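You operate a simulated robot arm through the tools that you are given. There is no shell and no other tool. Be economical: measure what you need, move in short steps, check, and stop when the job is done.

You run a simulated two-armed robot. Do the job below in one go: nothing can be reset, and whatever is moved stays where it is left.

Task
Lay the hopper up: stop the floor belt and slacken it.
Fine: hold the remote to press its red key; tension bolt half a turn out with the yellow socket key, key back; service isolator off, remote in the black tray. Set down upright: yellow socket key.

The check looks at the end state, three seconds after you hand in, the way a careful person would. Anything else that was tipped, shoved, dropped, spilled or broken makes it a failure.

Robot
Two 7-joint arms with two-finger parallel grippers on one trunk, on a base that drives. Base frame: it is fixed to the floor where the robot stands at the start and does not move with it; the origin is under the middle of the robot, x ahead of it, y to its left, z up. Readings come in m, rad, newtons and seconds.
The left shoulder is at the start at [0.05, 0.161, 1.198], the right one opposite. With the tool pointing down near the work surface each hand reaches from about 0.24 to 0.68 m from the robot's upright axis, wherever it stands, measured 20 degrees to its own side. Places, roughly: belt tension bolt [0.7, 0.4, 0.7]; drive [3.6, 1.8, 0.9]; green key of the remote [0.5, 0.1, 1.1]; red key of the remote [0.5, 0, 1.1]; service emergency stop [0.6, 1.3, 0.7]; service isolator [0.6, 1.3, 1]. Payload 3.43 kg a hand.
The TCP of each hand is the grasp point between the finger pads, 0.03 m short of the fingertips. In the tool frame z runs along the fingers and y along their closing line. The gripper opens to 0.094 m. The fingers are 0.028 m wide and 0.01 m thick; the gripper's body (0.05 by 0.096 m) begins 0.055 m behind the TCP.
Orientation is told as [roll, pitch, yaw] about the base's x, y, z axes, in that order, counted from this pose: with the fingers straight down and closing along the base's y, the tool's x points along the base's -x, its y along +y and its z along -z.

Tools
- The arms move only by the tool send_rows. It takes "left_increments", "right_increments" or both (then of equal length, played together; a hand with none holds still); each is one flat list of numbers, 7 for each row, row after row: the shift along the base's x, y, z in m, then the turn, a rotation vector about the base's x, y, z in rad, then the opening, from 0 (shut) to 1 (fully open). In form: [dx, dy, dz, rx, ry, rz, claw, dx, dy, dz, rx, ry, rz, claw, ...]. A call has 1 to 10 rows; each row is the pose to reach, as a shift and turn from the pose commanded when the call began. Each row takes 0.2 s and may step no farther than 0.05 m and 0.15 rad from the row before; otherwise, or with a gripper value out of range, the whole call is refused. A pose out of reach is approached as far as the arm can. The call stops where the force on the tool passes 40 N (or 10 N more than at its start, if that is more) or the arm is blocked; 0.2 s more then pass. The fingers move at their own pace (about 0.045 m/s each) and stop on an object; they squeeze with about 37 N. The grip force told is the motor's: it shows also when the fingers shut on nothing. Time passes only in rows, and 0.2 s behind the last, so rows that repeat a pose let the fingers close. The reply holds the time, the measured pose of the TCP, the force on the tool along the base axes, the opening and the grip force, in the units named above and with some noise, with the torque about the TCP (base axes, N m) and any sound that the robot's microphone picked up.
- Cameras (640 x 400 px; columns grow to the right, rows downward): "scene" is now at [0.1305, 0.0031, 1.3683]; the picture's right is [0.02, -1.00, 0.00], its down [-0.09, -0.00, -1.00] and it looks along [1.00, 0.02, -0.09] (base axes); focal length 214 px, centre (320, 200). "left" rides on the left gripper at [0.076, -0.014, -0.102] in its tool frame; the picture's right is [0.18, 0.98, 0.00], its down [-0.75, 0.14, -0.64] and it looks along [-0.63, 0.12, 0.77] (tool axes); focal length 243 px, centre (320, 200). "right" rides on the right gripper at [0.076, 0.014, -0.102] in its tool frame; the picture's right is [-0.18, 0.98, 0.00], its down [-0.75, -0.14, -0.64] and it looks along [-0.63, -0.12, 0.77] (tool axes); focal length 243 px, centre (320, 200). There is no depth. A picture from a camera that has moved, and an enlarged one, comes with that camera's place and axes in the base frame and with its lens.
- camera(camera): a new picture of that camera. The clock stands still meanwhile.
- raise_lower(by): slides the trunk up (or, below 0, down) by that many m; the arms and the scene camera ride with it, the base frame stays. It gives what a move gives, with no picture.
- base_move(legs): drives the robot by 1 to 6 legs, each [ahead, left, turn to the left] in m, m and rad, along the robot's own axes; the way and the turn of a leg run together, so that a leg with both is an arc; at most 1.5 m and 3.142 rad a leg. The arms and the cameras ride along, it lands a little off, and it stops where it bumps. It gives what a move gives.
- turn_head(pan, tilt): turns the head with the scene camera to pan (to the left, within 1.396 rad either way) and tilt (down, from -0.506 to 1.204), counted from straight ahead of the robot. It gives what a move gives.
- close_up(camera, box): a new picture of the part [left, top, right, bottom] of that camera's present view, enlarged. The clock stands still meanwhile.
- sign_off(): hands the job in; it is judged then, once.

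Go step by step. Nothing tells you exact positions but the pictures and the camera data: compare them with the known pose of the tool, close in by small moves and look again before you grip or let go. The budget is 120 turns and 100 pictures, counting those below and the enlarged ones. Unless the task says otherwise, let go and move clear before handing in, and close with one line.

The tools are called after "Request:" by a JSON object that holds its "name" and its "arguments". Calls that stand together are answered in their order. send_rows: Moves the arms, as the interface text tells. Its arguments: {"type":"object","properties":{"left_increments":{"type":"array","items":{"type":"number"}},"right_increments":{"type":"array","items":{"type":"number"}}},"required":[]} The other tools are called the same way: raise_lower (by) slides the trunk up or down; base_move (legs) drives the base; turn_head (pan, tilt) turns the head that bears the scene camera; camera (camera) takes a picture; close_up (camera, box) takes an enlarged picture of a part of a camera's view; sign_off () hands the job in.

At the start:

```text
time: 0.0
left_ee_pos: [0.4299, 0.3427, 1.2846]
left_tcp_rot: [0.001, 0.0, 0.002]
left_contact_force: [-0.4, -0.3, 0.1]
left_torque: [-0.01, 0.01, -0.02]
left_width: 0.0939
left_grasp_force: 0.1
right_ee_pos: [0.2825, -0.0031, 1.3787]
right_tcp_rot: [0.0, 0.0, 0.003]
right_contact_force: [0.8, 0.1, -0.2]
right_torque: [0.0, -0.02, -0.01]
right_width: 0.0941
right_grasp_force: 0.0
trunk travel left (down, up): [-0.225, 0.042]
robot x, y, heading: [-0.0016, -0.0008, 0.002]
head pan, tilt: [0.021, 0.093]
```

scene: 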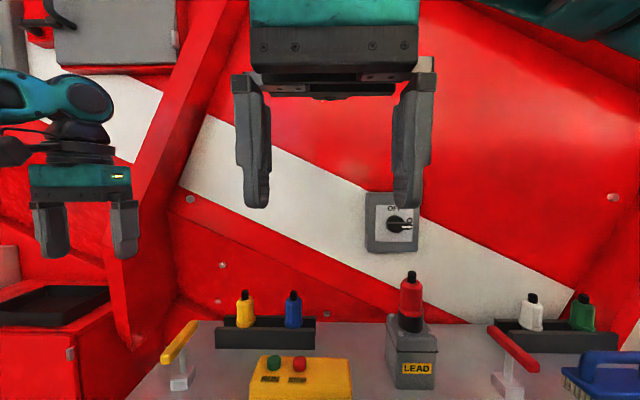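
right: 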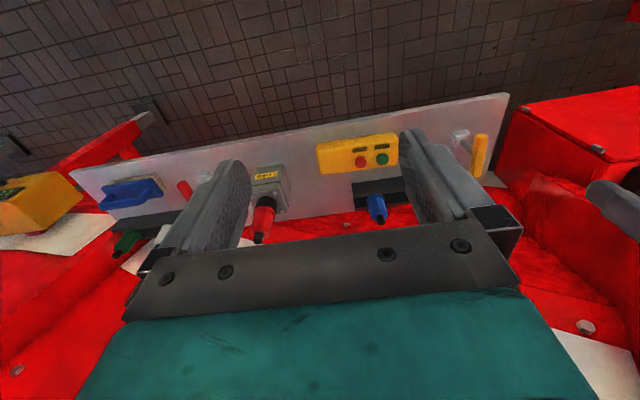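
left: 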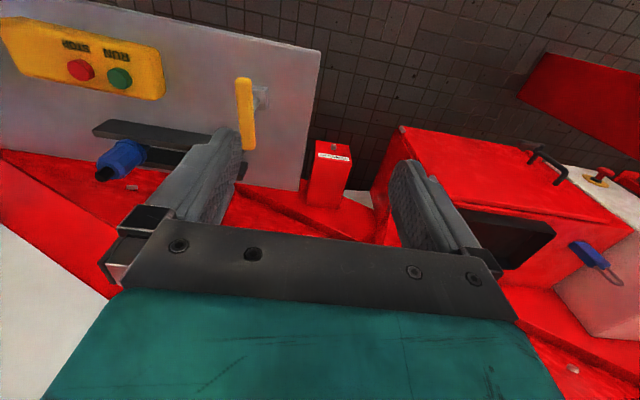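

I see a grey shelf with a yellow remote (green and red keys), coloured socket keys in racks, and a red machine behind it. I'll first look around with the head.

Request:
{"name": "turn_head", "arguments": {"pan": 0.0, "tilt": 0.6}}

Request:
{"name": "camera", "arguments": {"camera": "scene"}}

Request:
{"name": "turn_head", "arguments": {"pan": 0.8, "tilt": 0.5}}

Request:
{"name": "camera", "arguments": {"camera": "scene"}}

```text
time: 0.9
left_ee_pos: [0.4292, 0.3437, 1.2851]
left_tcp_rot: [0.0, 0.0, 0.003]
left_contact_force: [0.0, -0.3, 0.3]
left_torque: [-0.01, 0.02, 0.01]
left_width: 0.0943
left_grasp_force: 0.1
right_ee_pos: [0.2855, -0.0038, 1.3777]
right_tcp_rot: [-0.004, 0.0, -0.007]
right_contact_force: [33.3, -4.2, -25.6]
right_torque: [0.18, 1.18, 0.06]
right_width: 0.094
right_grasp_force: 0.1
trunk travel left (down, up): [-0.225, 0.042]
robot x, y, heading: [0.0015, -0.0018, -0.002]
head pan, tilt: [0.0, 0.6]
```

```text
96 pictures are left
camera scene: at [0.1316, 0.0024, 1.3433], right [0.01, -1.0, 0.0], down [-0.35, 0.0, -0.94], along [0.94, 0.01, -0.35], focal length 214 px, centre (320, 200)
```

scene: 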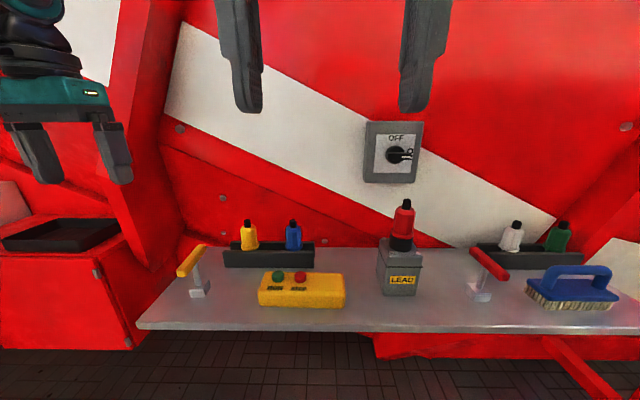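

```text
time: 2.1
left_ee_pos: [0.4306, 0.3433, 1.2853]
left_tcp_rot: [0.001, 0.002, 0.003]
left_contact_force: [0.6, 0.0, 0.4]
left_torque: [-0.02, -0.02, -0.01]
left_width: 0.0939
left_grasp_force: 0.1
right_ee_pos: [0.2832, -0.0021, 1.3796]
right_tcp_rot: [0.001, -0.001, 0.004]
right_contact_force: [-0.4, -0.2, -0.3]
right_torque: [0.02, -0.01, 0.0]
right_width: 0.0939
right_grasp_force: 0.0
trunk travel left (down, up): [-0.225, 0.042]
robot x, y, heading: [-0.0005, -0.0013, -0.004]
head pan, tilt: [0.799, 0.499]
```

```text
95 pictures are left
camera scene: at [0.1022, 0.0663, 1.3306], right [0.72, -0.7, 0.0], down [-0.33, -0.34, -0.88], along [0.61, 0.63, -0.48], focal length 214 px, centre (320, 200)
```

scene: 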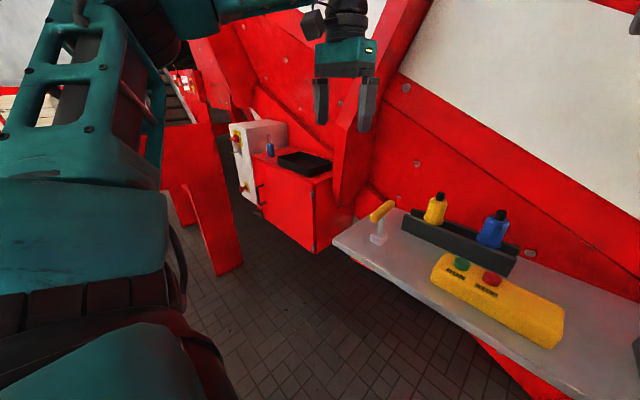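

The yellow T-handle on the left of the shelf looks like the yellow socket key; the black tray sits on the red box further left, and the white panel beyond holds the service items. I'll enlarge views.

Request:
{"name": "close_up", "arguments": {"camera": "left", "box": [220, 60, 420, 260]}}

Request:
{"name": "close_up", "arguments": {"camera": "left", "box": [440, 120, 640, 320]}}

Request:
{"name": "close_up", "arguments": {"camera": "scene", "box": [200, 100, 420, 260]}}

Request:
{"name": "close_up", "arguments": {"camera": "scene", "box": [340, 170, 580, 370]}}

```text
2.00 times, centred on (320, 160) of left
camera zoom: at [0.3537, 0.3289, 1.3871], right [-0.19, 0.98, 0.0], down [0.75, 0.14, 0.64], along [0.63, 0.12, -0.77], focal length 485 px, centre (320, 280)
```

zoom: 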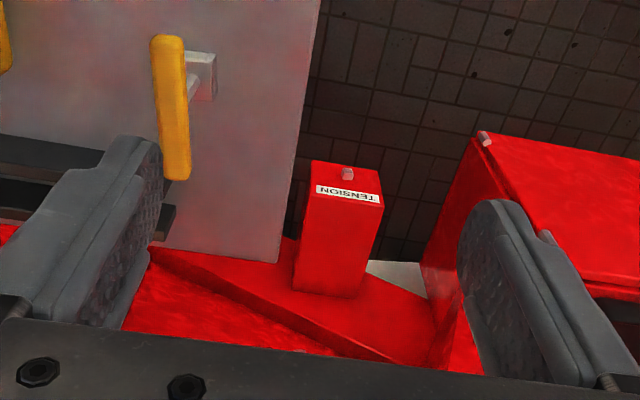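

```text
2.00 times, centred on (540, 220) of left
camera zoom: at [0.3537, 0.3289, 1.3871], right [-0.19, 0.98, 0.0], down [0.75, 0.14, 0.64], along [0.63, 0.12, -0.77], focal length 485 px, centre (-120, 160)
```

zoom: 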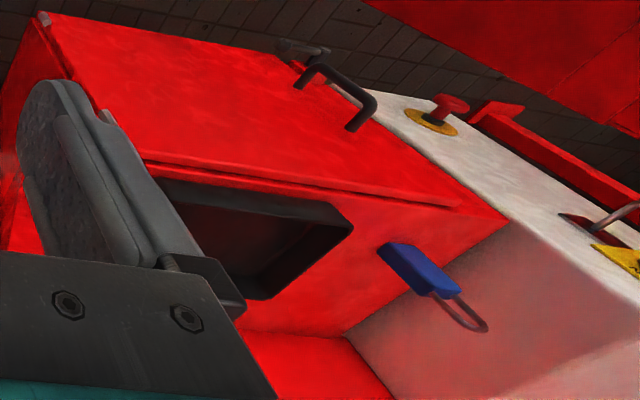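

```text
2.50 times, centred on (310, 180) of scene
camera zoom: at [0.1022, 0.0663, 1.3306], right [0.72, -0.7, 0.0], down [-0.33, -0.34, -0.88], along [0.61, 0.63, -0.48], focal length 536 px, centre (345, 250)
```

zoom: 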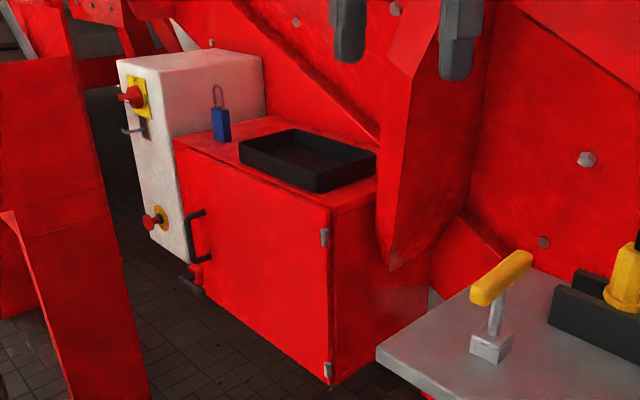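

```text
2.00 times, centred on (460, 270) of scene
camera zoom: at [0.1022, 0.0663, 1.3306], right [0.72, -0.7, 0.0], down [-0.33, -0.34, -0.88], along [0.61, 0.63, -0.48], focal length 429 px, centre (40, 60)
```

zoom: 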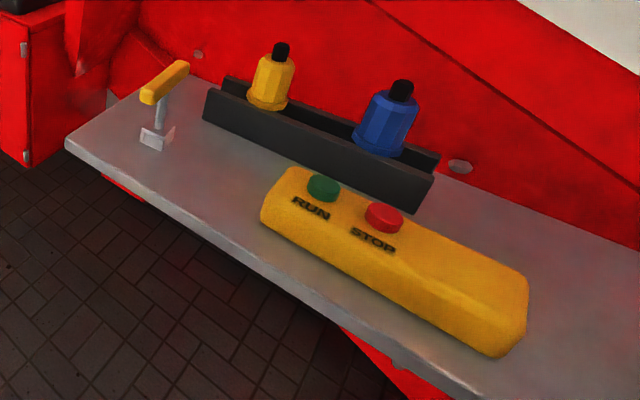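

The remote (about 0.18 x 0.05 m) lies at x≈0.47–0.515, y≈-0.04..0.136. I'll move the right hand over its right end, turning the fingers to close along x.

Request:
{"name": "send_rows", "arguments": {"right_increments": [0.02, 0, -0.01, 0, 0, 0.15, 1, 0.04, 0, -0.02, 0, 0, 0.3, 1, 0.06, 0, -0.03, 0, 0, 0.45, 1, 0.08, 0, -0.045, 0, 0, 0.6, 1, 0.1, 0, -0.06, 0, 0, 0.75, 1, 0.12, 0, -0.075, 0, 0, 0.9, 1, 0.14, 0, -0.09, 0, 0, 1.05, 1, 0.16, 0, -0.105, 0, 0, 1.2, 1, 0.18, 0, -0.12, 0, 0, 1.35, 1, 0.207, 0, -0.13, 0, 0, 1.5, 1]}}

Request:
{"name": "turn_head", "arguments": {"pan": 0.0, "tilt": 0.7}}

Request:
{"name": "camera", "arguments": {"camera": "right"}}

Request:
{"name": "camera", "arguments": {"camera": "scene"}}

```text
time: 4.3
left_ee_pos: [0.4307, 0.342, 1.2862]
left_tcp_rot: [-0.001, -0.003, 0.003]
left_contact_force: [-0.5, 0.4, 0.4]
left_torque: [0.0, 0.0, 0.0]
left_width: 0.0941
left_grasp_force: 0.0
right_ee_pos: [0.3491, 0.0066, 1.2125]
right_tcp_rot: [-0.003, -0.003, 1.492]
right_contact_force: [0.0, 0.4, 1.0]
right_torque: [-0.01, -0.02, 0.01]
right_width: 0.0939
right_grasp_force: 0.1
right hand out of reach, approached as far as the arm can: row 8, 9, 10
trunk travel left (down, up): [-0.225, 0.042]
robot x, y, heading: [-0.001, 0.0019, 0.001]
head pan, tilt: [0.799, 0.499]
```

```text
time: 5.4
left_ee_pos: [0.4297, 0.3437, 1.284]
left_tcp_rot: [0.0, -0.001, 0.002]
left_contact_force: [-0.1, -0.5, -0.6]
left_torque: [0.02, -0.03, 0.0]
left_width: 0.0941
left_grasp_force: 0.0
right_ee_pos: [0.3495, 0.0064, 1.213]
right_tcp_rot: [-0.002, -0.001, 1.491]
right_contact_force: [-0.2, 0.1, -0.6]
right_torque: [-0.04, 0.0, 0.01]
right_width: 0.0941
right_grasp_force: 0.1
trunk travel left (down, up): [-0.225, 0.042]
robot x, y, heading: [-0.001, -0.0001, -0.0]
head pan, tilt: [0.0, 0.7]
```

```text
90 pictures are left
camera right: at [0.3281, -0.0675, 1.3148], right [-0.96, 0.26, 0.0], down [0.2, 0.74, 0.64], along [0.17, 0.62, -0.76], focal length 243 px, centre (320, 200)
```

right: 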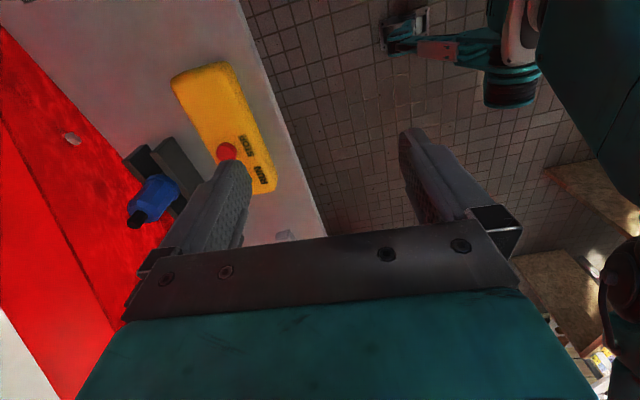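

```text
89 pictures are left
camera scene: at [0.1235, 0.0013, 1.3129], right [0.0, -1.0, 0.0], down [-0.64, 0.0, -0.77], along [0.77, 0.0, -0.64], focal length 214 px, centre (320, 200)
```

scene: 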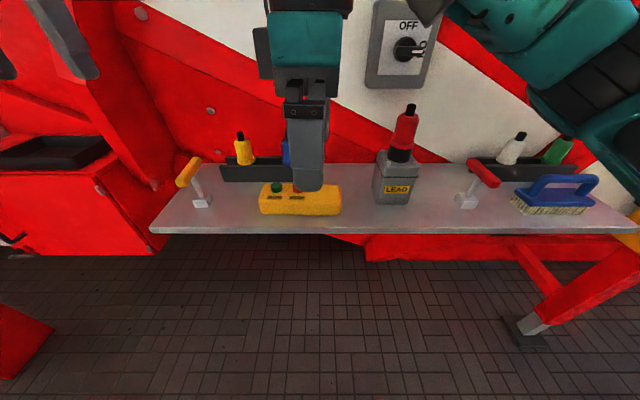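

The right arm can't reach forward with that yaw, so I'll turn the hand the other way (towards -90°).

Request:
{"name": "send_rows", "arguments": {"right_increments": [0, 0, 0, 0, 0, -0.15, 1, 0, 0, 0, 0, 0, -0.3, 1, 0, 0, 0, 0, 0, -0.45, 1, 0, 0, 0, 0, 0, -0.6, 1, 0, 0, 0, 0, 0, -0.75, 1, 0, 0, 0, 0, 0, -0.9, 1, 0, 0, 0, 0, 0, -1.05, 1, 0, 0, 0, 0, 0, -1.2, 1, 0, 0, 0, 0, 0, -1.35, 1, 0, 0, 0, 0, 0, -1.5, 1]}}

Request:
{"name": "send_rows", "arguments": {"right_increments": [0, 0, 0, 0, 0, -0.15, 1, 0, 0, 0, 0, 0, -0.3, 1, 0, 0, 0, 0, 0, -0.45, 1, 0, 0, 0, 0, 0, -0.6, 1, 0, 0, 0, 0, 0, -0.75, 1, 0, 0, 0, 0, 0, -0.9, 1, 0, 0, 0, 0, 0, -1.05, 1, 0, 0, 0, 0, 0, -1.2, 1, 0, 0, 0, 0, 0, -1.35, 1, 0, 0, 0, 0, 0, -1.5, 1]}}

```text
time: 7.6
left_ee_pos: [0.4309, 0.3425, 1.2849]
left_tcp_rot: [-0.001, 0.002, 0.002]
left_contact_force: [-0.7, -0.7, 0.2]
left_torque: [0.0, -0.04, -0.02]
left_width: 0.0939
left_grasp_force: 0.0
right_ee_pos: [0.3511, 0.0126, 1.213]
right_tcp_rot: [0.0, 0.0, -0.003]
right_contact_force: [-0.4, -0.5, 0.3]
right_torque: [-0.02, -0.01, 0.02]
right_width: 0.0942
right_grasp_force: 0.0
trunk travel left (down, up): [-0.225, 0.042]
robot x, y, heading: [0.0004, 0.0015, -0.004]
head pan, tilt: [0.0, 0.7]
```

```text
time: 9.8
left_ee_pos: [0.4303, 0.3434, 1.2855]
left_tcp_rot: [0.0, 0.0, 0.002]
left_contact_force: [-0.4, 0.4, 0.1]
left_torque: [-0.02, 0.0, 0.0]
left_width: 0.0939
left_grasp_force: 0.1
right_ee_pos: [0.351, 0.0132, 1.2117]
right_tcp_rot: [0.001, -0.001, -1.501]
right_contact_force: [-0.2, 0.2, -0.6]
right_torque: [0.02, 0.03, 0.0]
right_width: 0.0942
right_grasp_force: 0.1
trunk travel left (down, up): [-0.225, 0.042]
robot x, y, heading: [-0.0007, -0.0031, 0.001]
head pan, tilt: [0.0, 0.7]
```

Now forward with this yaw.

Request:
{"name": "send_rows", "arguments": {"right_increments": [0.035, 0, 0, 0, 0, -0.07, 1, 0.07, -0.01, 0, 0, 0, -0.07, 1, 0.105, -0.015, 0, 0, 0, -0.07, 1, 0.14, -0.018, 0, 0, 0, -0.07, 1]}}

Request:
{"name": "camera", "arguments": {"camera": "right"}}

```text
time: 10.8
left_ee_pos: [0.4314, 0.3422, 1.2851]
left_tcp_rot: [0.001, 0.0, 0.002]
left_contact_force: [-0.1, -0.3, 0.9]
left_torque: [-0.02, -0.01, -0.01]
left_width: 0.094
left_grasp_force: 0.0
right_ee_pos: [0.4896, -0.0067, 1.2121]
right_tcp_rot: [0.0, -0.001, -1.569]
right_contact_force: [0.6, 0.8, 0.6]
right_torque: [-0.01, -0.02, 0.03]
right_width: 0.0939
right_grasp_force: 0.0
trunk travel left (down, up): [-0.225, 0.042]
robot x, y, heading: [0.0029, -0.0009, -0.001]
head pan, tilt: [0.0, 0.7]
```

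```text
88 pictures are left
camera right: at [0.5035, 0.0701, 1.3136], right [0.98, -0.18, 0.0], down [-0.14, -0.75, 0.64], along [-0.12, -0.63, -0.77], focal length 243 px, centre (320, 200)
```

right: 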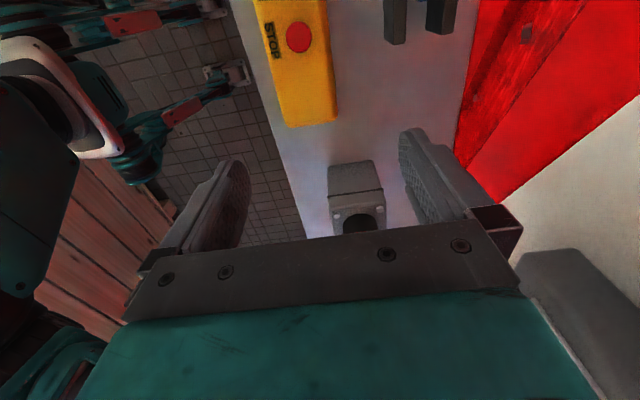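

The right arm reaches here. Estimated: remote centre x≈0.477, right end y≈-0.042, red key (0.48, 0.046, 1.05). I'll go down partway and look again.

Request:
{"name": "send_rows", "arguments": {"right_increments": [-0.006, -0.008, -0.03, 0, 0, 0, 1, -0.0126, -0.015, -0.06, 0, 0, 0, 1, -0.0126, -0.015, -0.09, 0, 0, 0, 1, -0.0126, -0.015, -0.11, 0, 0, 0, 1]}}

Request:
{"name": "camera", "arguments": {"camera": "right"}}

Request:
{"name": "camera", "arguments": {"camera": "scene"}}

```text
time: 11.8
left_ee_pos: [0.4305, 0.3435, 1.2851]
left_tcp_rot: [0.001, -0.001, 0.002]
left_contact_force: [0.1, 1.1, 0.6]
left_torque: [-0.02, -0.01, 0.0]
left_width: 0.0941
left_grasp_force: 0.0
right_ee_pos: [0.4801, -0.0185, 1.1036]
right_tcp_rot: [-0.001, 0.0, -1.569]
right_contact_force: [-0.3, 0.0, 0.7]
right_torque: [-0.02, -0.03, 0.04]
right_width: 0.0939
right_grasp_force: 0.1
trunk travel left (down, up): [-0.225, 0.042]
robot x, y, heading: [-0.0018, 0.0021, -0.005]
head pan, tilt: [0.0, 0.7]
```

```text
87 pictures are left
camera right: at [0.4936, 0.0573, 1.2057], right [0.98, -0.18, 0.0], down [-0.14, -0.75, 0.64], along [-0.12, -0.63, -0.77], focal length 243 px, centre (320, 200)
```

right: 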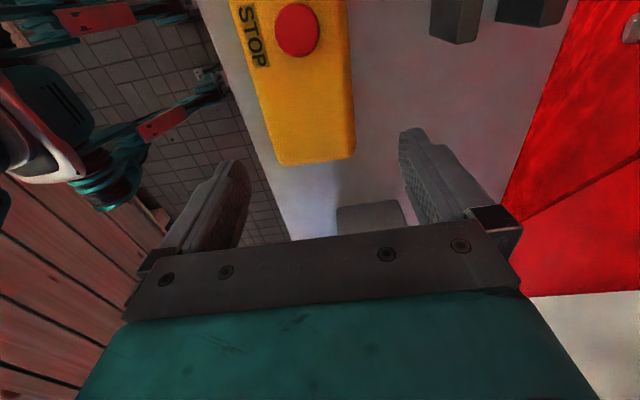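

```text
86 pictures are left
camera scene: at [0.1236, 0.0012, 1.3129], right [0.0, -1.0, 0.0], down [-0.64, 0.0, -0.76], along [0.76, 0.0, -0.64], focal length 214 px, centre (320, 200)
```

scene: 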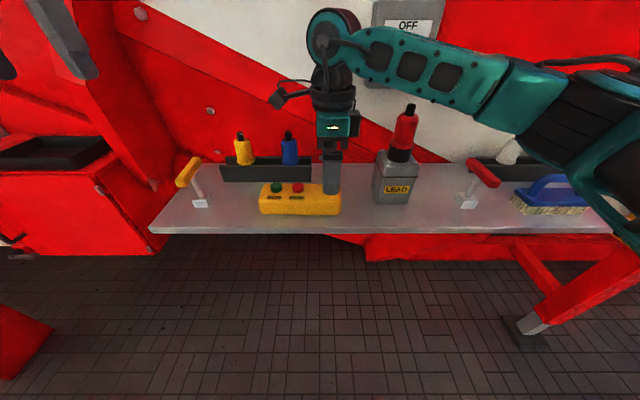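

Remote end confirmed at y≈-0.041, x centre ≈0.473. Lowering and closing.

Request:
{"name": "send_rows", "arguments": {"right_increments": [-0.005, -0.003, -0.03, 0, 0, 0, 1, -0.005, -0.003, -0.06, 0, 0, 0, 1, -0.005, -0.003, -0.083, 0, 0, 0, 1, -0.005, -0.003, -0.083, 0, 0, 0, 0.5, -0.005, -0.003, -0.083, 0, 0, 0, 0.3, -0.005, -0.003, -0.083, 0, 0, 0, 0.3, -0.005, -0.003, -0.083, 0, 0, 0, 0.3]}}

Request:
{"name": "camera", "arguments": {"camera": "right"}}

```text
time: 12.6
left_ee_pos: [0.4301, 0.3419, 1.2846]
left_tcp_rot: [-0.001, -0.002, 0.0]
left_contact_force: [-0.3, 0.0, 0.1]
left_torque: [-0.02, 0.0, 0.0]
left_width: 0.094
left_grasp_force: 0.0
right_ee_pos: [0.4734, -0.0198, 1.0302]
right_tcp_rot: [0.007, 0.006, -1.567]
right_contact_force: [-3.5, -0.8, 3.9]
right_torque: [0.05, -0.29, 0.01]
right_width: 0.0778
right_grasp_force: 3.5
trunk travel left (down, up): [-0.225, 0.042]
robot x, y, heading: [0.0017, -0.0028, 0.005]
head pan, tilt: [0.0, 0.7]
stopped in row 4 (right hand): the force on the tool passed its limit (the readings are from after the stop); the commanded pose is now the measured one
```

```text
85 pictures are left
camera right: at [0.486, 0.0559, 1.1331], right [0.98, -0.18, 0.0], down [-0.14, -0.76, 0.64], along [-0.11, -0.63, -0.77], focal length 243 px, centre (320, 200)
```

right: 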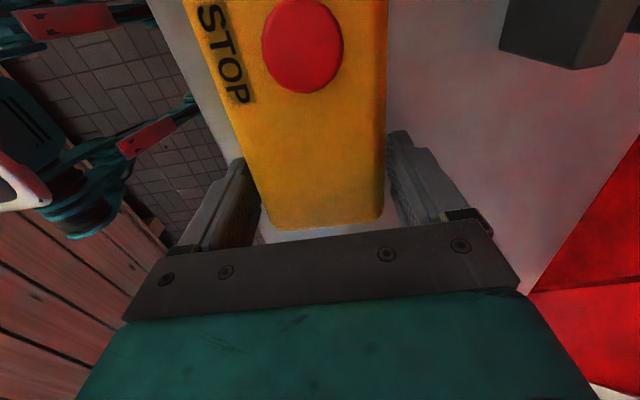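

The fingers met the remote (about 75 mm wide) and possibly the shelf. I raise 3 mm and keep closing.

Request:
{"name": "send_rows", "arguments": {"right_increments": [0, 0, 0.003, 0, 0, 0, 0.8, 0, 0, 0.003, 0, 0, 0, 0.7, 0, 0, 0.003, 0, 0, 0, 0.6, 0, 0, 0.003, 0, 0, 0, 0.5, 0, 0, 0.003, 0, 0, 0, 0.5]}}

Request:
{"name": "camera", "arguments": {"camera": "right"}}

```text
time: 13.8
left_ee_pos: [0.4303, 0.3432, 1.2845]
left_tcp_rot: [0.0, 0.0, 0.001]
left_contact_force: [0.0, 0.1, -0.6]
left_torque: [-0.03, -0.01, 0.01]
left_width: 0.094
left_grasp_force: 0.2
right_ee_pos: [0.4757, -0.0216, 1.0317]
right_tcp_rot: [0.006, 0.004, -1.569]
right_contact_force: [0.1, 0.3, -0.6]
right_torque: [-0.13, 0.0, 0.01]
right_width: 0.0692
right_grasp_force: 36.7
trunk travel left (down, up): [-0.225, 0.042]
robot x, y, heading: [-0.0028, 0.0009, 0.0]
head pan, tilt: [0.0, 0.7]
```

```text
84 pictures are left
camera right: at [0.488, 0.0554, 1.1343], right [0.98, -0.18, 0.0], down [-0.14, -0.76, 0.64], along [-0.11, -0.63, -0.77], focal length 243 px, centre (320, 200)
```

right: 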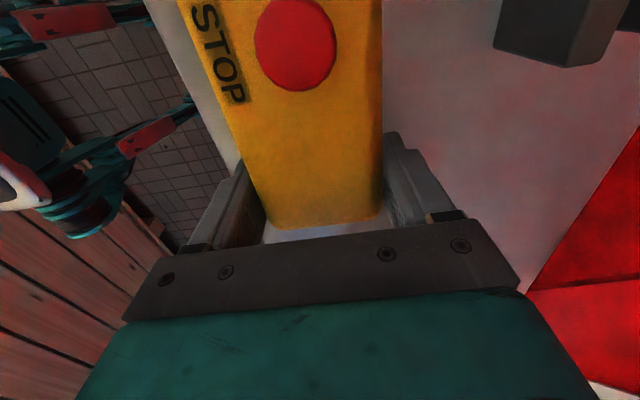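

Remote is gripped at its right end with the red key free at about (0.481, 0.047). The right wrist camera hangs over the key, so I bring the left hand in shut and tilted diagonally from the front-left. First yaw and shut.

Request:
{"name": "send_rows", "arguments": {"left_increments": [-0.01, -0.015, 0, 0, 0, -0.13, 0.5, -0.02, -0.03, 0, 0, 0, -0.26, 0, -0.03, -0.045, 0, 0, 0, -0.39, 0, -0.04, -0.06, 0, 0, 0, -0.52, 0, -0.05, -0.075, 0, 0, 0, -0.65, 0, -0.05, -0.09, 0, 0, 0, -0.78, 0]}}

Request:
{"name": "send_rows", "arguments": {"left_increments": [0, 0, 0, -0.1, -0.1, 0, 0, 0, 0, 0, -0.2, -0.2, 0, 0, 0, 0, 0, -0.3, -0.3, 0, 0, 0, 0, 0, -0.4, -0.4, 0, 0, 0, 0, 0, -0.5, -0.5, 0, 0, 0, 0, 0, -0.6, -0.6, 0, 0, 0, 0, 0, -0.65, -0.65, 0, 0]}}

Request:
{"name": "camera", "arguments": {"camera": "scene"}}

```text
time: 15.2
left_ee_pos: [0.3815, 0.2522, 1.2831]
left_tcp_rot: [0.001, 0.001, -0.783]
left_contact_force: [1.1, -0.2, -0.4]
left_torque: [0.01, -0.03, 0.02]
left_width: 0.0
left_grasp_force: 25.2
right_ee_pos: [0.4744, -0.0208, 1.0309]
right_tcp_rot: [0.005, 0.004, -1.567]
right_contact_force: [-0.1, 1.0, -0.2]
right_torque: [-0.19, 0.0, 0.02]
right_width: 0.0691
right_grasp_force: 37.1
trunk travel left (down, up): [-0.225, 0.042]
robot x, y, heading: [0.0053, 0.0012, -0.006]
head pan, tilt: [0.0, 0.7]
```

```text
time: 16.8
left_ee_pos: [0.381, 0.2537, 1.2854]
left_tcp_rot: [-0.008, -0.921, -0.776]
left_contact_force: [-0.4, 0.3, 0.7]
left_torque: [-0.01, 0.02, 0.01]
left_width: 0.0001
left_grasp_force: 32.7
right_ee_pos: [0.4761, -0.0208, 1.0305]
right_tcp_rot: [0.006, 0.004, -1.568]
right_contact_force: [-0.2, 0.1, 0.1]
right_torque: [-0.15, -0.02, -0.02]
right_width: 0.0691
right_grasp_force: 37.7
trunk travel left (down, up): [-0.225, 0.042]
robot x, y, heading: [-0.002, 0.0019, 0.001]
head pan, tilt: [0.0, 0.7]
```

```text
83 pictures are left
camera scene: at [0.1238, 0.0012, 1.3129], right [0.0, -1.0, 0.0], down [-0.64, 0.0, -0.76], along [0.76, 0.0, -0.64], focal length 214 px, centre (320, 200)
```

scene: 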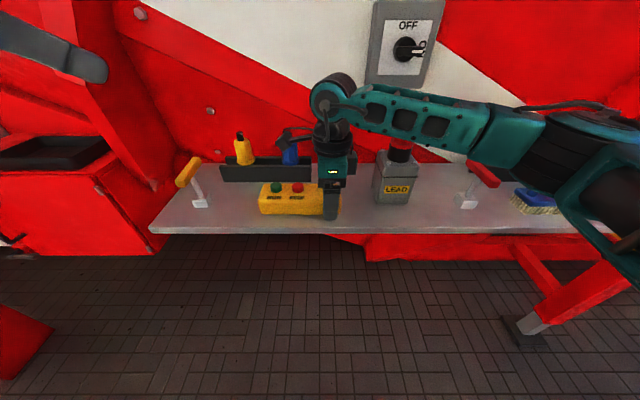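

Reachable. Approaching to just short of the key.

Request:
{"name": "send_rows", "arguments": {"left_increments": [0.01, -0.027, -0.028, 0, 0, 0, 0, 0.019, -0.054, -0.057, 0, 0, 0, 0, 0.028, -0.081, -0.085, 0, 0, 0, 0, 0.037, -0.108, -0.113, 0, 0, 0, 0, 0.046, -0.135, -0.14, 0, 0, 0, 0]}}

Request:
{"name": "camera", "arguments": {"camera": "scene"}}

Request:
{"name": "camera", "arguments": {"camera": "left"}}

Request:
{"name": "camera", "arguments": {"camera": "right"}}

```text
time: 18.0
left_ee_pos: [0.4298, 0.1152, 1.1444]
left_tcp_rot: [-0.01, -0.918, -0.776]
left_contact_force: [-0.4, -0.1, 0.1]
left_torque: [0.0, 0.02, 0.01]
left_width: 0.0001
left_grasp_force: 32.9
right_ee_pos: [0.4749, -0.0215, 1.0321]
right_tcp_rot: [0.003, 0.004, -1.569]
right_contact_force: [0.6, -0.2, -0.5]
right_torque: [-0.15, -0.03, -0.01]
right_width: 0.0691
right_grasp_force: 36.4
trunk travel left (down, up): [-0.225, 0.042]
robot x, y, heading: [0.0013, 0.0023, -0.004]
head pan, tilt: [0.0, 0.7]
```

```text
82 pictures are left
camera scene: at [0.1245, 0.0008, 1.3127], right [0.0, -1.0, 0.0], down [-0.64, 0.0, -0.76], along [0.76, 0.0, -0.64], focal length 214 px, centre (320, 200)
```

scene: 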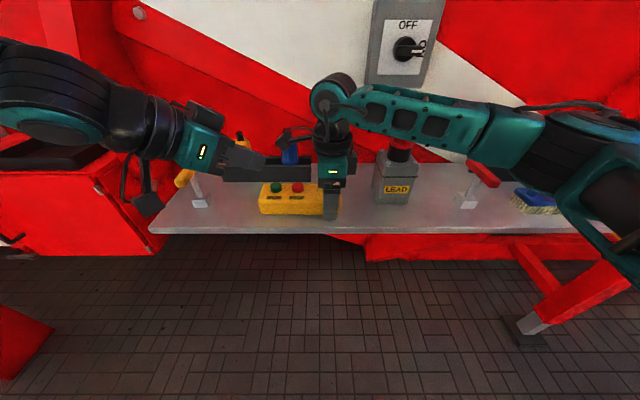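

```text
81 pictures are left
camera left: at [0.3283, 0.1962, 1.146], right [0.61, 0.77, -0.15], down [0.07, 0.14, 0.99], along [0.79, -0.62, 0.03], focal length 243 px, centre (320, 200)
```

left: 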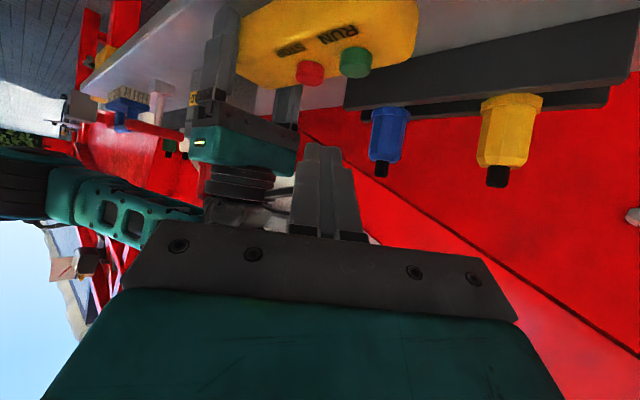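

```text
80 pictures are left
camera right: at [0.4886, 0.0551, 1.1339], right [0.98, -0.18, 0.0], down [-0.14, -0.76, 0.64], along [-0.11, -0.63, -0.77], focal length 243 px, centre (320, 200)
```

right: 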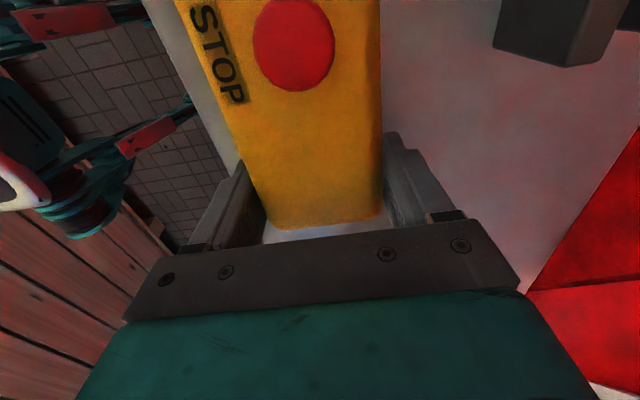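

The fingertip's lower corner will touch first; contact is expected with TCP near (0.470, 0.058, 1.079). Going just above.

Request:
{"name": "send_rows", "arguments": {"left_increments": [0.014, -0.019, -0.012, 0, 0, 0, 0, 0.027, -0.038, -0.025, 0, 0, 0, 0, 0.04, -0.057, -0.044, 0, 0, 0, 0]}}

Request:
{"name": "camera", "arguments": {"camera": "right"}}

Request:
{"name": "camera", "arguments": {"camera": "left"}}

Request:
{"name": "close_up", "arguments": {"camera": "scene", "box": [220, 100, 380, 240]}}

```text
time: 18.8
left_ee_pos: [0.4685, 0.06, 1.098]
left_tcp_rot: [-0.01, -0.92, -0.777]
left_contact_force: [-0.5, -0.5, -0.3]
left_torque: [-0.01, 0.0, 0.03]
left_width: 0.0
left_grasp_force: 32.9
right_ee_pos: [0.4763, -0.0213, 1.0312]
right_tcp_rot: [0.004, 0.006, -1.57]
right_contact_force: [-0.1, -0.3, -1.1]
right_torque: [-0.14, 0.04, 0.03]
right_width: 0.0692
right_grasp_force: 37.3
trunk travel left (down, up): [-0.225, 0.042]
robot x, y, heading: [-0.0005, -0.0032, -0.0]
head pan, tilt: [0.0, 0.7]
```

```text
79 pictures are left
camera right: at [0.4886, 0.0552, 1.134], right [0.98, -0.18, 0.0], down [-0.14, -0.76, 0.64], along [-0.11, -0.63, -0.77], focal length 243 px, centre (320, 200)
```

right: 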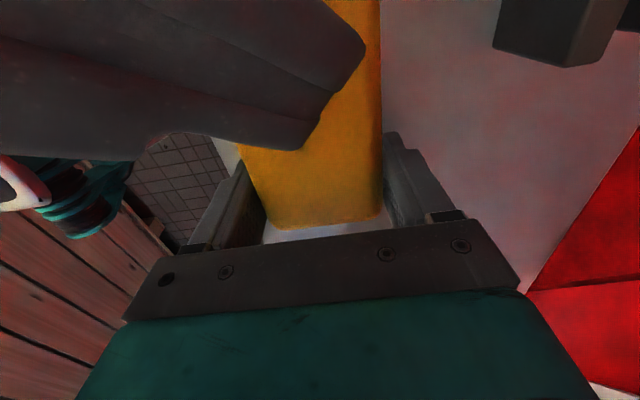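

```text
78 pictures are left
camera left: at [0.3679, 0.1403, 1.0995], right [0.61, 0.78, -0.15], down [0.06, 0.14, 0.99], along [0.79, -0.61, 0.04], focal length 243 px, centre (320, 200)
```

left: 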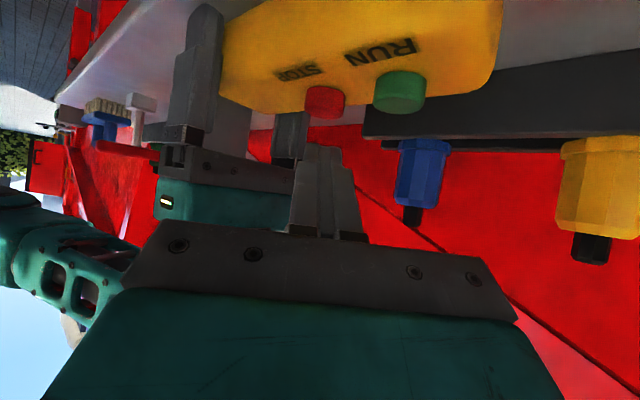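

```text
2.86 times, centred on (300, 170) of scene
camera zoom: at [0.1245, 0.0008, 1.3127], right [0.0, -1.0, 0.0], down [-0.65, 0.0, -0.76], along [0.76, 0.0, -0.65], focal length 613 px, centre (377, 286)
```

zoom: 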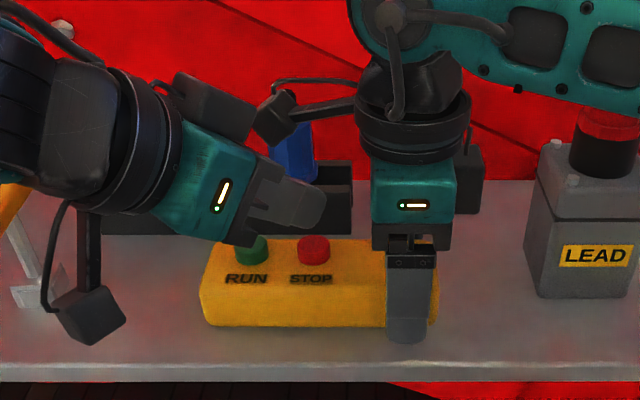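

The tip is over the red key. Pressing down in small steps.

Request:
{"name": "send_rows", "arguments": {"left_increments": [0, 0, -0.008, 0, 0, 0, 0, 0, 0, -0.014, 0, 0, 0, 0, 0, 0, -0.018, 0, 0, 0, 0, 0, 0, -0.021, 0, 0, 0, 0]}}

Request:
{"name": "camera", "arguments": {"camera": "left"}}

```text
time: 19.8
left_ee_pos: [0.4673, 0.06, 1.0791]
left_tcp_rot: [-0.01, -0.923, -0.775]
left_contact_force: [-1.8, -0.8, 4.3]
left_torque: [-0.05, -0.02, 0.0]
left_width: 0.0001
left_grasp_force: 32.8
right_ee_pos: [0.4754, -0.0211, 1.0317]
right_tcp_rot: [0.004, 0.005, -1.568]
right_contact_force: [1.8, -0.1, -3.3]
right_torque: [-0.38, 0.04, -0.16]
right_width: 0.069
right_grasp_force: 37.4
trunk travel left (down, up): [-0.225, 0.042]
robot x, y, heading: [0.001, -0.0003, -0.003]
head pan, tilt: [0.0, 0.7]
heard: click
```

```text
76 pictures are left
camera left: at [0.3662, 0.1408, 1.0801], right [0.61, 0.78, -0.15], down [0.06, 0.14, 0.99], along [0.79, -0.62, 0.04], focal length 243 px, centre (320, 200)
```

left: 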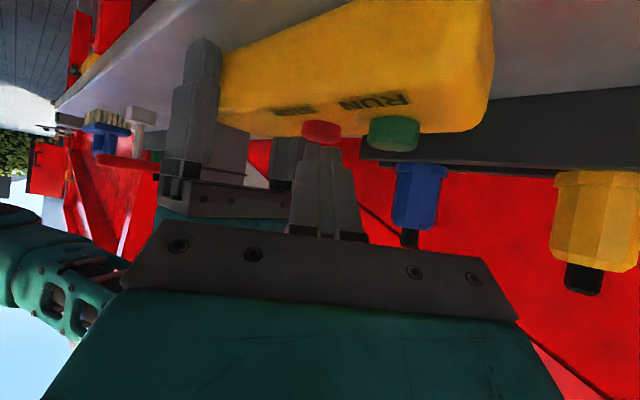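

A click was heard with 4 N on the key. I retract the left hand and look towards the drive to see whether the belt has stopped.

Request:
{"name": "send_rows", "arguments": {"left_increments": [0, 0, 0.015, 0, 0, 0, 0, -0.025, 0.025, 0.045, 0, 0, 0, 0, -0.04, 0.055, 0.075, 0, 0, 0, 0, -0.04, 0.09, 0.11, 0, 0, 0, 0, -0.05, 0.13, 0.14, 0, 0, 0, 0, -0.06, 0.17, 0.16, 0, 0, 0, 0]}}

Request:
{"name": "turn_head", "arguments": {"pan": 0.5, "tilt": 0.1}}

Request:
{"name": "camera", "arguments": {"camera": "scene"}}

```text
refused: row 5 steps farther than a row can; nothing moved
```

```text
time: 20.8
left_ee_pos: [0.4682, 0.061, 1.0783]
left_tcp_rot: [-0.01, -0.92, -0.774]
left_contact_force: [-2.7, -1.1, 5.3]
left_torque: [-0.09, 0.0, -0.01]
left_width: 0.0
left_grasp_force: 33.6
right_ee_pos: [0.4751, -0.0223, 1.032]
right_tcp_rot: [0.005, 0.005, -1.569]
right_contact_force: [2.0, 1.5, -5.2]
right_torque: [-0.54, 0.04, -0.14]
right_width: 0.0691
right_grasp_force: 36.9
trunk travel left (down, up): [-0.225, 0.042]
robot x, y, heading: [0.0017, 0.0002, -0.001]
head pan, tilt: [0.499, 0.099]
```

```text
75 pictures are left
camera scene: at [0.1198, 0.0452, 1.3676], right [0.48, -0.88, 0.0], down [-0.09, -0.05, -0.99], along [0.87, 0.48, -0.1], focal length 214 px, centre (320, 200)
```

scene: 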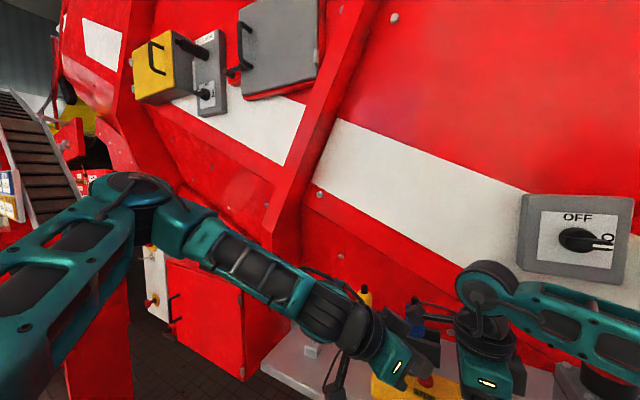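

The conveyor is visible beyond on the left. Retracting the left hand in smaller steps.

Request:
{"name": "send_rows", "arguments": {"left_increments": [0, 0, 0.015, 0, 0, 0, 0, -0.02, 0.02, 0.04, 0, 0, 0, 0, -0.035, 0.045, 0.07, 0, 0, 0, 0, -0.04, 0.075, 0.1, 0, 0, 0, 0, -0.045, 0.105, 0.125, 0, 0, 0, 0, -0.05, 0.135, 0.15, 0, 0, 0, 0, -0.05, 0.165, 0.175, 0, 0, 0, 0, -0.06, 0.19, 0.2, 0, 0, 0, 0]}}

Request:
{"name": "turn_head", "arguments": {"pan": 0.9, "tilt": 0.2}}

Request:
{"name": "camera", "arguments": {"camera": "scene"}}

```text
time: 22.6
left_ee_pos: [0.4051, 0.2493, 1.2808]
left_tcp_rot: [-0.009, -0.92, -0.777]
left_contact_force: [-0.1, 0.8, 0.4]
left_torque: [0.02, -0.01, 0.02]
left_width: 0.0
left_grasp_force: 33.2
right_ee_pos: [0.4747, -0.0209, 1.032]
right_tcp_rot: [0.004, 0.003, -1.568]
right_contact_force: [-0.7, 0.7, 0.4]
right_torque: [-0.14, 0.01, 0.01]
right_width: 0.069
right_grasp_force: 37.7
trunk travel left (down, up): [-0.225, 0.042]
robot x, y, heading: [0.0013, 0.0027, -0.001]
head pan, tilt: [0.499, 0.099]
```

```text
time: 23.5
left_ee_pos: [0.4068, 0.2489, 1.2815]
left_tcp_rot: [-0.01, -0.92, -0.775]
left_contact_force: [0.7, -0.3, 0.3]
left_torque: [0.0, -0.05, -0.04]
left_width: 0.0
left_grasp_force: 33.4
right_ee_pos: [0.4737, -0.0207, 1.0324]
right_tcp_rot: [0.006, 0.003, -1.569]
right_contact_force: [-0.8, -0.7, 0.2]
right_torque: [-0.17, 0.03, 0.0]
right_width: 0.069
right_grasp_force: 36.9
trunk travel left (down, up): [-0.225, 0.042]
robot x, y, heading: [0.002, -0.0022, -0.001]
head pan, tilt: [0.901, 0.201]
```

```text
74 pictures are left
camera scene: at [0.0969, 0.0741, 1.3583], right [0.78, -0.62, 0.0], down [-0.12, -0.16, -0.98], along [0.61, 0.77, -0.2], focal length 214 px, centre (320, 200)
```

scene: 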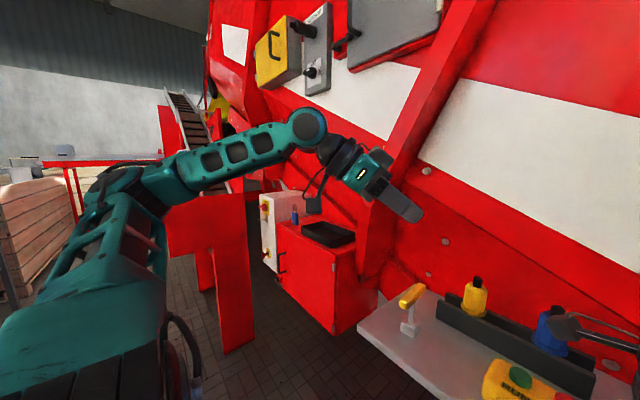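

I'll enlarge the conveyor and drive area to judge whether it moves, letting some time pass between two pictures.

Request:
{"name": "close_up", "arguments": {"camera": "scene", "box": [150, 70, 250, 140]}}

Request:
{"name": "send_rows", "arguments": {"left_increments": [0, 0, 0, 0, 0, 0, 0]}}

Request:
{"name": "close_up", "arguments": {"camera": "scene", "box": [150, 70, 250, 140]}}

```text
5.71 times, centred on (200, 105) of scene
camera zoom: at [0.0969, 0.0741, 1.3583], right [0.78, -0.62, 0.0], down [-0.12, -0.16, -0.98], along [0.61, 0.77, -0.2], focal length 1226 px, centre (1006, 743)
```

zoom: 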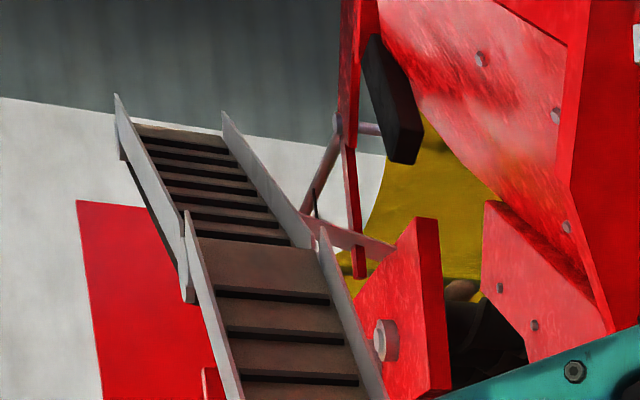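

```text
time: 23.9
left_ee_pos: [0.4066, 0.2499, 1.2818]
left_tcp_rot: [-0.009, -0.919, -0.776]
left_contact_force: [-0.4, 0.0, 0.2]
left_torque: [0.0, -0.02, -0.02]
left_width: 0.0002
left_grasp_force: 32.8
right_ee_pos: [0.4752, -0.0217, 1.0313]
right_tcp_rot: [0.004, 0.004, -1.569]
right_contact_force: [0.5, -0.5, -0.2]
right_torque: [-0.13, 0.0, 0.01]
right_width: 0.0692
right_grasp_force: 37.2
trunk travel left (down, up): [-0.225, 0.042]
robot x, y, heading: [0.0008, 0.0019, -0.0]
head pan, tilt: [0.901, 0.201]
```

```text
5.71 times, centred on (200, 105) of scene
camera zoom: at [0.0968, 0.0742, 1.3583], right [0.78, -0.62, 0.0], down [-0.12, -0.16, -0.98], along [0.61, 0.77, -0.2], focal length 1226 px, centre (1006, 743)
```

zoom: 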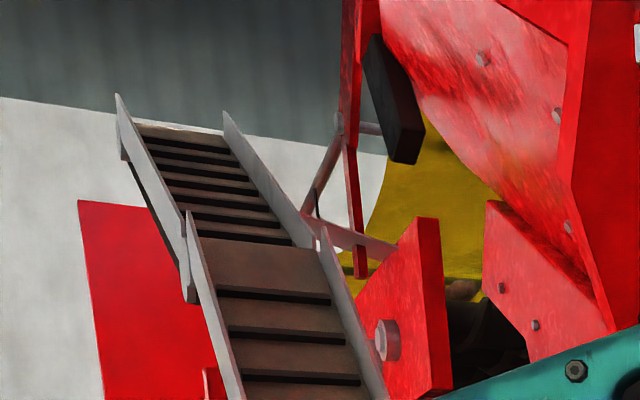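

The belt looks still. I now release the remote and lift the right hand, while the left hand untilts.

Request:
{"name": "send_rows", "arguments": {"right_increments": [0, 0, 0, 0, 0, 0, 0.8, 0, 0, 0, 0, 0, 0, 1, 0, 0, 0, 0, 0, 0, 1, 0, 0, 0.04, 0, 0, 0, 1, 0, 0, 0.08, 0, 0, 0, 1, 0, 0, 0.12, 0, 0, 0, 1, 0, 0, 0.16, 0, 0, 0, 1], "left_increments": [0, 0, 0, 0.1, 0.1, 0, 0, 0, 0, 0, 0.2, 0.2, 0, 0, 0, 0, 0, 0.3, 0.3, 0, 0, 0, 0, 0, 0.4, 0.4, 0, 0, 0, 0, 0, 0.5, 0.5, 0, 0, 0, 0, 0, 0.6, 0.6, 0, 0, 0, 0, 0, 0.65, 0.65, 0, 0]}}

Request:
{"name": "send_rows", "arguments": {"left_increments": [0, 0, 0, 0, 0, 0.13, 0, 0, 0, 0, 0, 0, 0.26, 0, 0, 0, 0, 0, 0, 0.39, 0, 0, 0, 0, 0, 0, 0.52, 0.5, 0.02, 0, 0, 0, 0, 0.65, 0.6, 0.04, 0, 0, 0, 0, 0.775, 0.6, 0.06, 0, 0, 0, 0, 0.775, 0.6]}}

Request:
{"name": "camera", "arguments": {"camera": "left"}}

Request:
{"name": "camera", "arguments": {"camera": "right"}}

```text
time: 25.5
left_ee_pos: [0.4059, 0.2507, 1.2799]
left_tcp_rot: [0.0, 0.001, -0.779]
left_contact_force: [-0.1, -0.1, -0.4]
left_torque: [-0.02, 0.05, 0.01]
left_width: 0.0
left_grasp_force: 32.8
right_ee_pos: [0.4752, -0.0195, 1.1939]
right_tcp_rot: [0.005, 0.003, -1.569]
right_contact_force: [-0.6, 0.4, -0.2]
right_torque: [-0.01, 0.03, 0.0]
right_width: 0.0941
right_grasp_force: 0.0
trunk travel left (down, up): [-0.225, 0.042]
robot x, y, heading: [0.0006, -0.0006, -0.002]
head pan, tilt: [0.901, 0.201]
```

```text
time: 27.1
left_ee_pos: [0.4683, 0.2489, 1.2789]
left_tcp_rot: [0.0, -0.001, -0.002]
left_contact_force: [0.5, 0.6, 0.5]
left_torque: [0.02, 0.03, 0.01]
left_width: 0.0564
left_grasp_force: 0.1
right_ee_pos: [0.476, -0.0194, 1.1931]
right_tcp_rot: [0.003, 0.003, -1.568]
right_contact_force: [-0.1, -0.6, 0.3]
right_torque: [0.01, 0.0, 0.05]
right_width: 0.094
right_grasp_force: 0.1
trunk travel left (down, up): [-0.225, 0.042]
robot x, y, heading: [-0.0004, 0.0013, -0.002]
head pan, tilt: [0.901, 0.201]
```

```text
71 pictures are left
camera left: at [0.3921, 0.2363, 1.3806], right [-0.18, 0.98, 0.0], down [0.75, 0.14, 0.64], along [0.63, 0.12, -0.77], focal length 243 px, centre (320, 200)
```

left: 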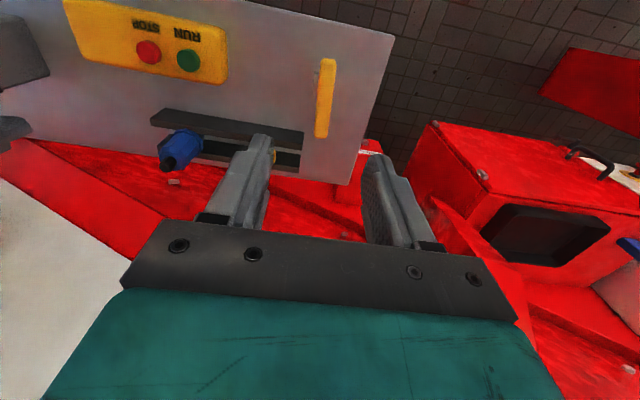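

```text
70 pictures are left
camera right: at [0.4897, 0.0564, 1.2958], right [0.98, -0.18, 0.0], down [-0.14, -0.76, 0.64], along [-0.11, -0.63, -0.77], focal length 243 px, centre (320, 200)
```

right: 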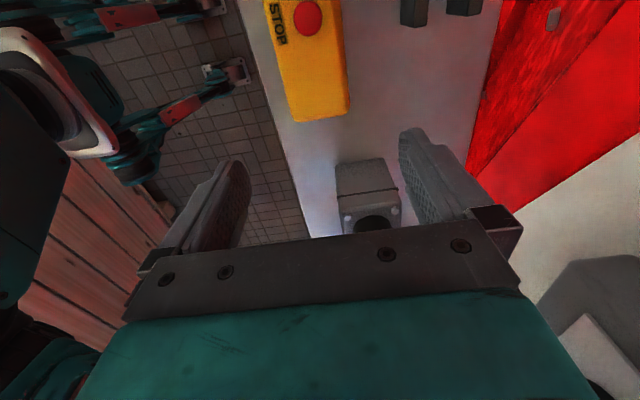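

The yellow key stands at about (0.486, 0.26), its bar along x (turned ~0.1 rad) at z≈1.08. Moving the left hand above and down partway.

Request:
{"name": "send_rows", "arguments": {"left_increments": [0.009, 0.005, -0.04, 0, 0, 0.05, 0.7, 0.018, 0.0105, -0.08, 0, 0, 0.1, 0.7, 0.018, 0.0105, -0.12, 0, 0, 0.1, 0.7]}}

Request:
{"name": "camera", "arguments": {"camera": "left"}}

Request:
{"name": "turn_head", "arguments": {"pan": 0.6, "tilt": 0.5}}

Request:
{"name": "camera", "arguments": {"camera": "scene"}}

```text
time: 27.9
left_ee_pos: [0.4827, 0.2622, 1.1626]
left_tcp_rot: [0.0, 0.0, 0.098]
left_contact_force: [-0.1, 0.2, -0.5]
left_torque: [0.01, 0.02, 0.02]
left_width: 0.0659
left_grasp_force: 0.0
right_ee_pos: [0.4755, -0.0192, 1.193]
right_tcp_rot: [0.004, 0.002, -1.568]
right_contact_force: [-1.1, 0.4, 0.0]
right_torque: [-0.01, 0.01, -0.04]
right_width: 0.0938
right_grasp_force: 0.0
trunk travel left (down, up): [-0.225, 0.042]
robot x, y, heading: [-0.004, -0.0019, -0.001]
head pan, tilt: [0.901, 0.201]
```

```text
69 pictures are left
camera left: at [0.4088, 0.2415, 1.2653], right [-0.28, 0.96, 0.0], down [0.74, 0.21, 0.64], along [0.62, 0.18, -0.77], focal length 243 px, centre (320, 200)
```

left: 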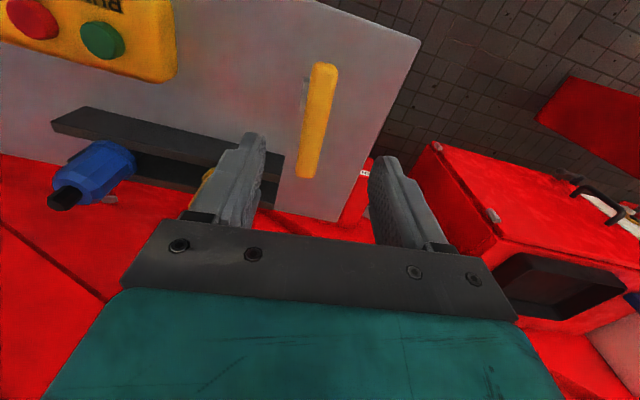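

```text
time: 28.7
left_ee_pos: [0.4839, 0.2611, 1.1645]
left_tcp_rot: [0.0, 0.001, 0.096]
left_contact_force: [-0.1, -0.4, 1.0]
left_torque: [-0.05, 0.01, -0.02]
left_width: 0.0659
left_grasp_force: 0.1
right_ee_pos: [0.4762, -0.0201, 1.1926]
right_tcp_rot: [0.005, 0.004, -1.57]
right_contact_force: [0.7, -0.1, 0.2]
right_torque: [0.01, 0.0, -0.04]
right_width: 0.0938
right_grasp_force: 0.2
trunk travel left (down, up): [-0.225, 0.042]
robot x, y, heading: [0.0023, -0.0012, -0.003]
head pan, tilt: [0.6, 0.499]
```

```text
68 pictures are left
camera scene: at [0.1137, 0.0526, 1.3306], right [0.57, -0.82, 0.0], down [-0.39, -0.27, -0.88], along [0.72, 0.5, -0.48], focal length 214 px, centre (320, 200)
```

scene: 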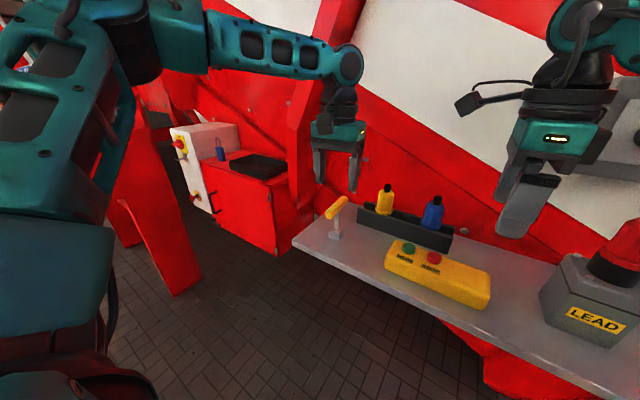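

Key centre confirmed (0.487, 0.26, ~1.078). Lowering onto it and closing.

Request:
{"name": "send_rows", "arguments": {"left_increments": [0.004, -0.001, -0.04, 0, 0, 0, 0.7, 0.004, -0.001, -0.07, 0, 0, 0, 0.7, 0.004, -0.001, -0.085, 0, 0, 0, 0.7, 0.004, -0.001, -0.085, 0, 0, 0, 0.4, 0.004, -0.001, -0.085, 0, 0, 0, 0.2, 0.004, -0.001, -0.085, 0, 0, 0, 0, 0.004, -0.001, -0.085, 0, 0, 0, 0]}}

Request:
{"name": "camera", "arguments": {"camera": "left"}}

Request:
{"name": "close_up", "arguments": {"camera": "scene", "box": [270, 120, 430, 260]}}

```text
time: 30.3
left_ee_pos: [0.4886, 0.26, 1.0749]
left_tcp_rot: [0.001, -0.001, 0.097]
left_contact_force: [0.0, -0.1, 1.1]
left_torque: [-0.02, 0.01, 0.0]
left_width: 0.0217
left_grasp_force: 37.2
right_ee_pos: [0.4759, -0.0203, 1.1941]
right_tcp_rot: [0.006, 0.004, -1.569]
right_contact_force: [-0.4, -0.3, -0.5]
right_torque: [-0.02, -0.05, 0.01]
right_width: 0.0939
right_grasp_force: 0.1
trunk travel left (down, up): [-0.225, 0.042]
robot x, y, heading: [-0.0008, -0.0021, -0.007]
head pan, tilt: [0.6, 0.499]
```

```text
67 pictures are left
camera left: at [0.4146, 0.2393, 1.1775], right [-0.28, 0.96, 0.0], down [0.74, 0.21, 0.64], along [0.62, 0.18, -0.77], focal length 243 px, centre (320, 200)
```

left: 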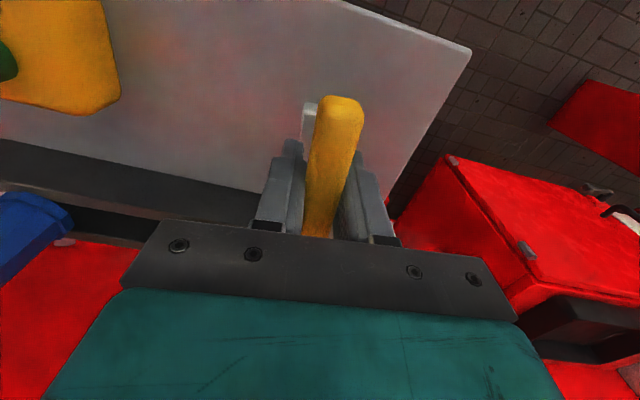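

```text
2.86 times, centred on (350, 190) of scene
camera zoom: at [0.1138, 0.0526, 1.3306], right [0.56, -0.83, 0.0], down [-0.4, -0.27, -0.88], along [0.72, 0.5, -0.48], focal length 613 px, centre (234, 229)
```

zoom: 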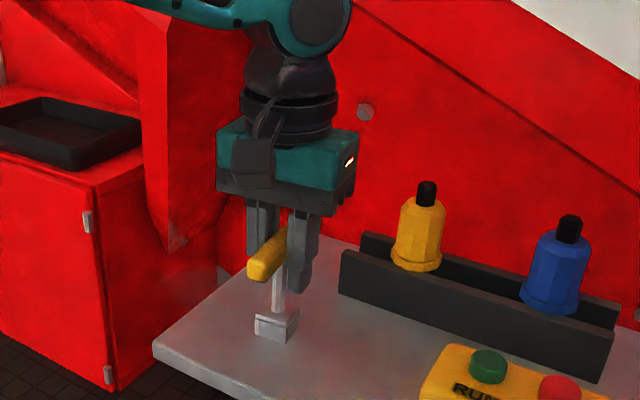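

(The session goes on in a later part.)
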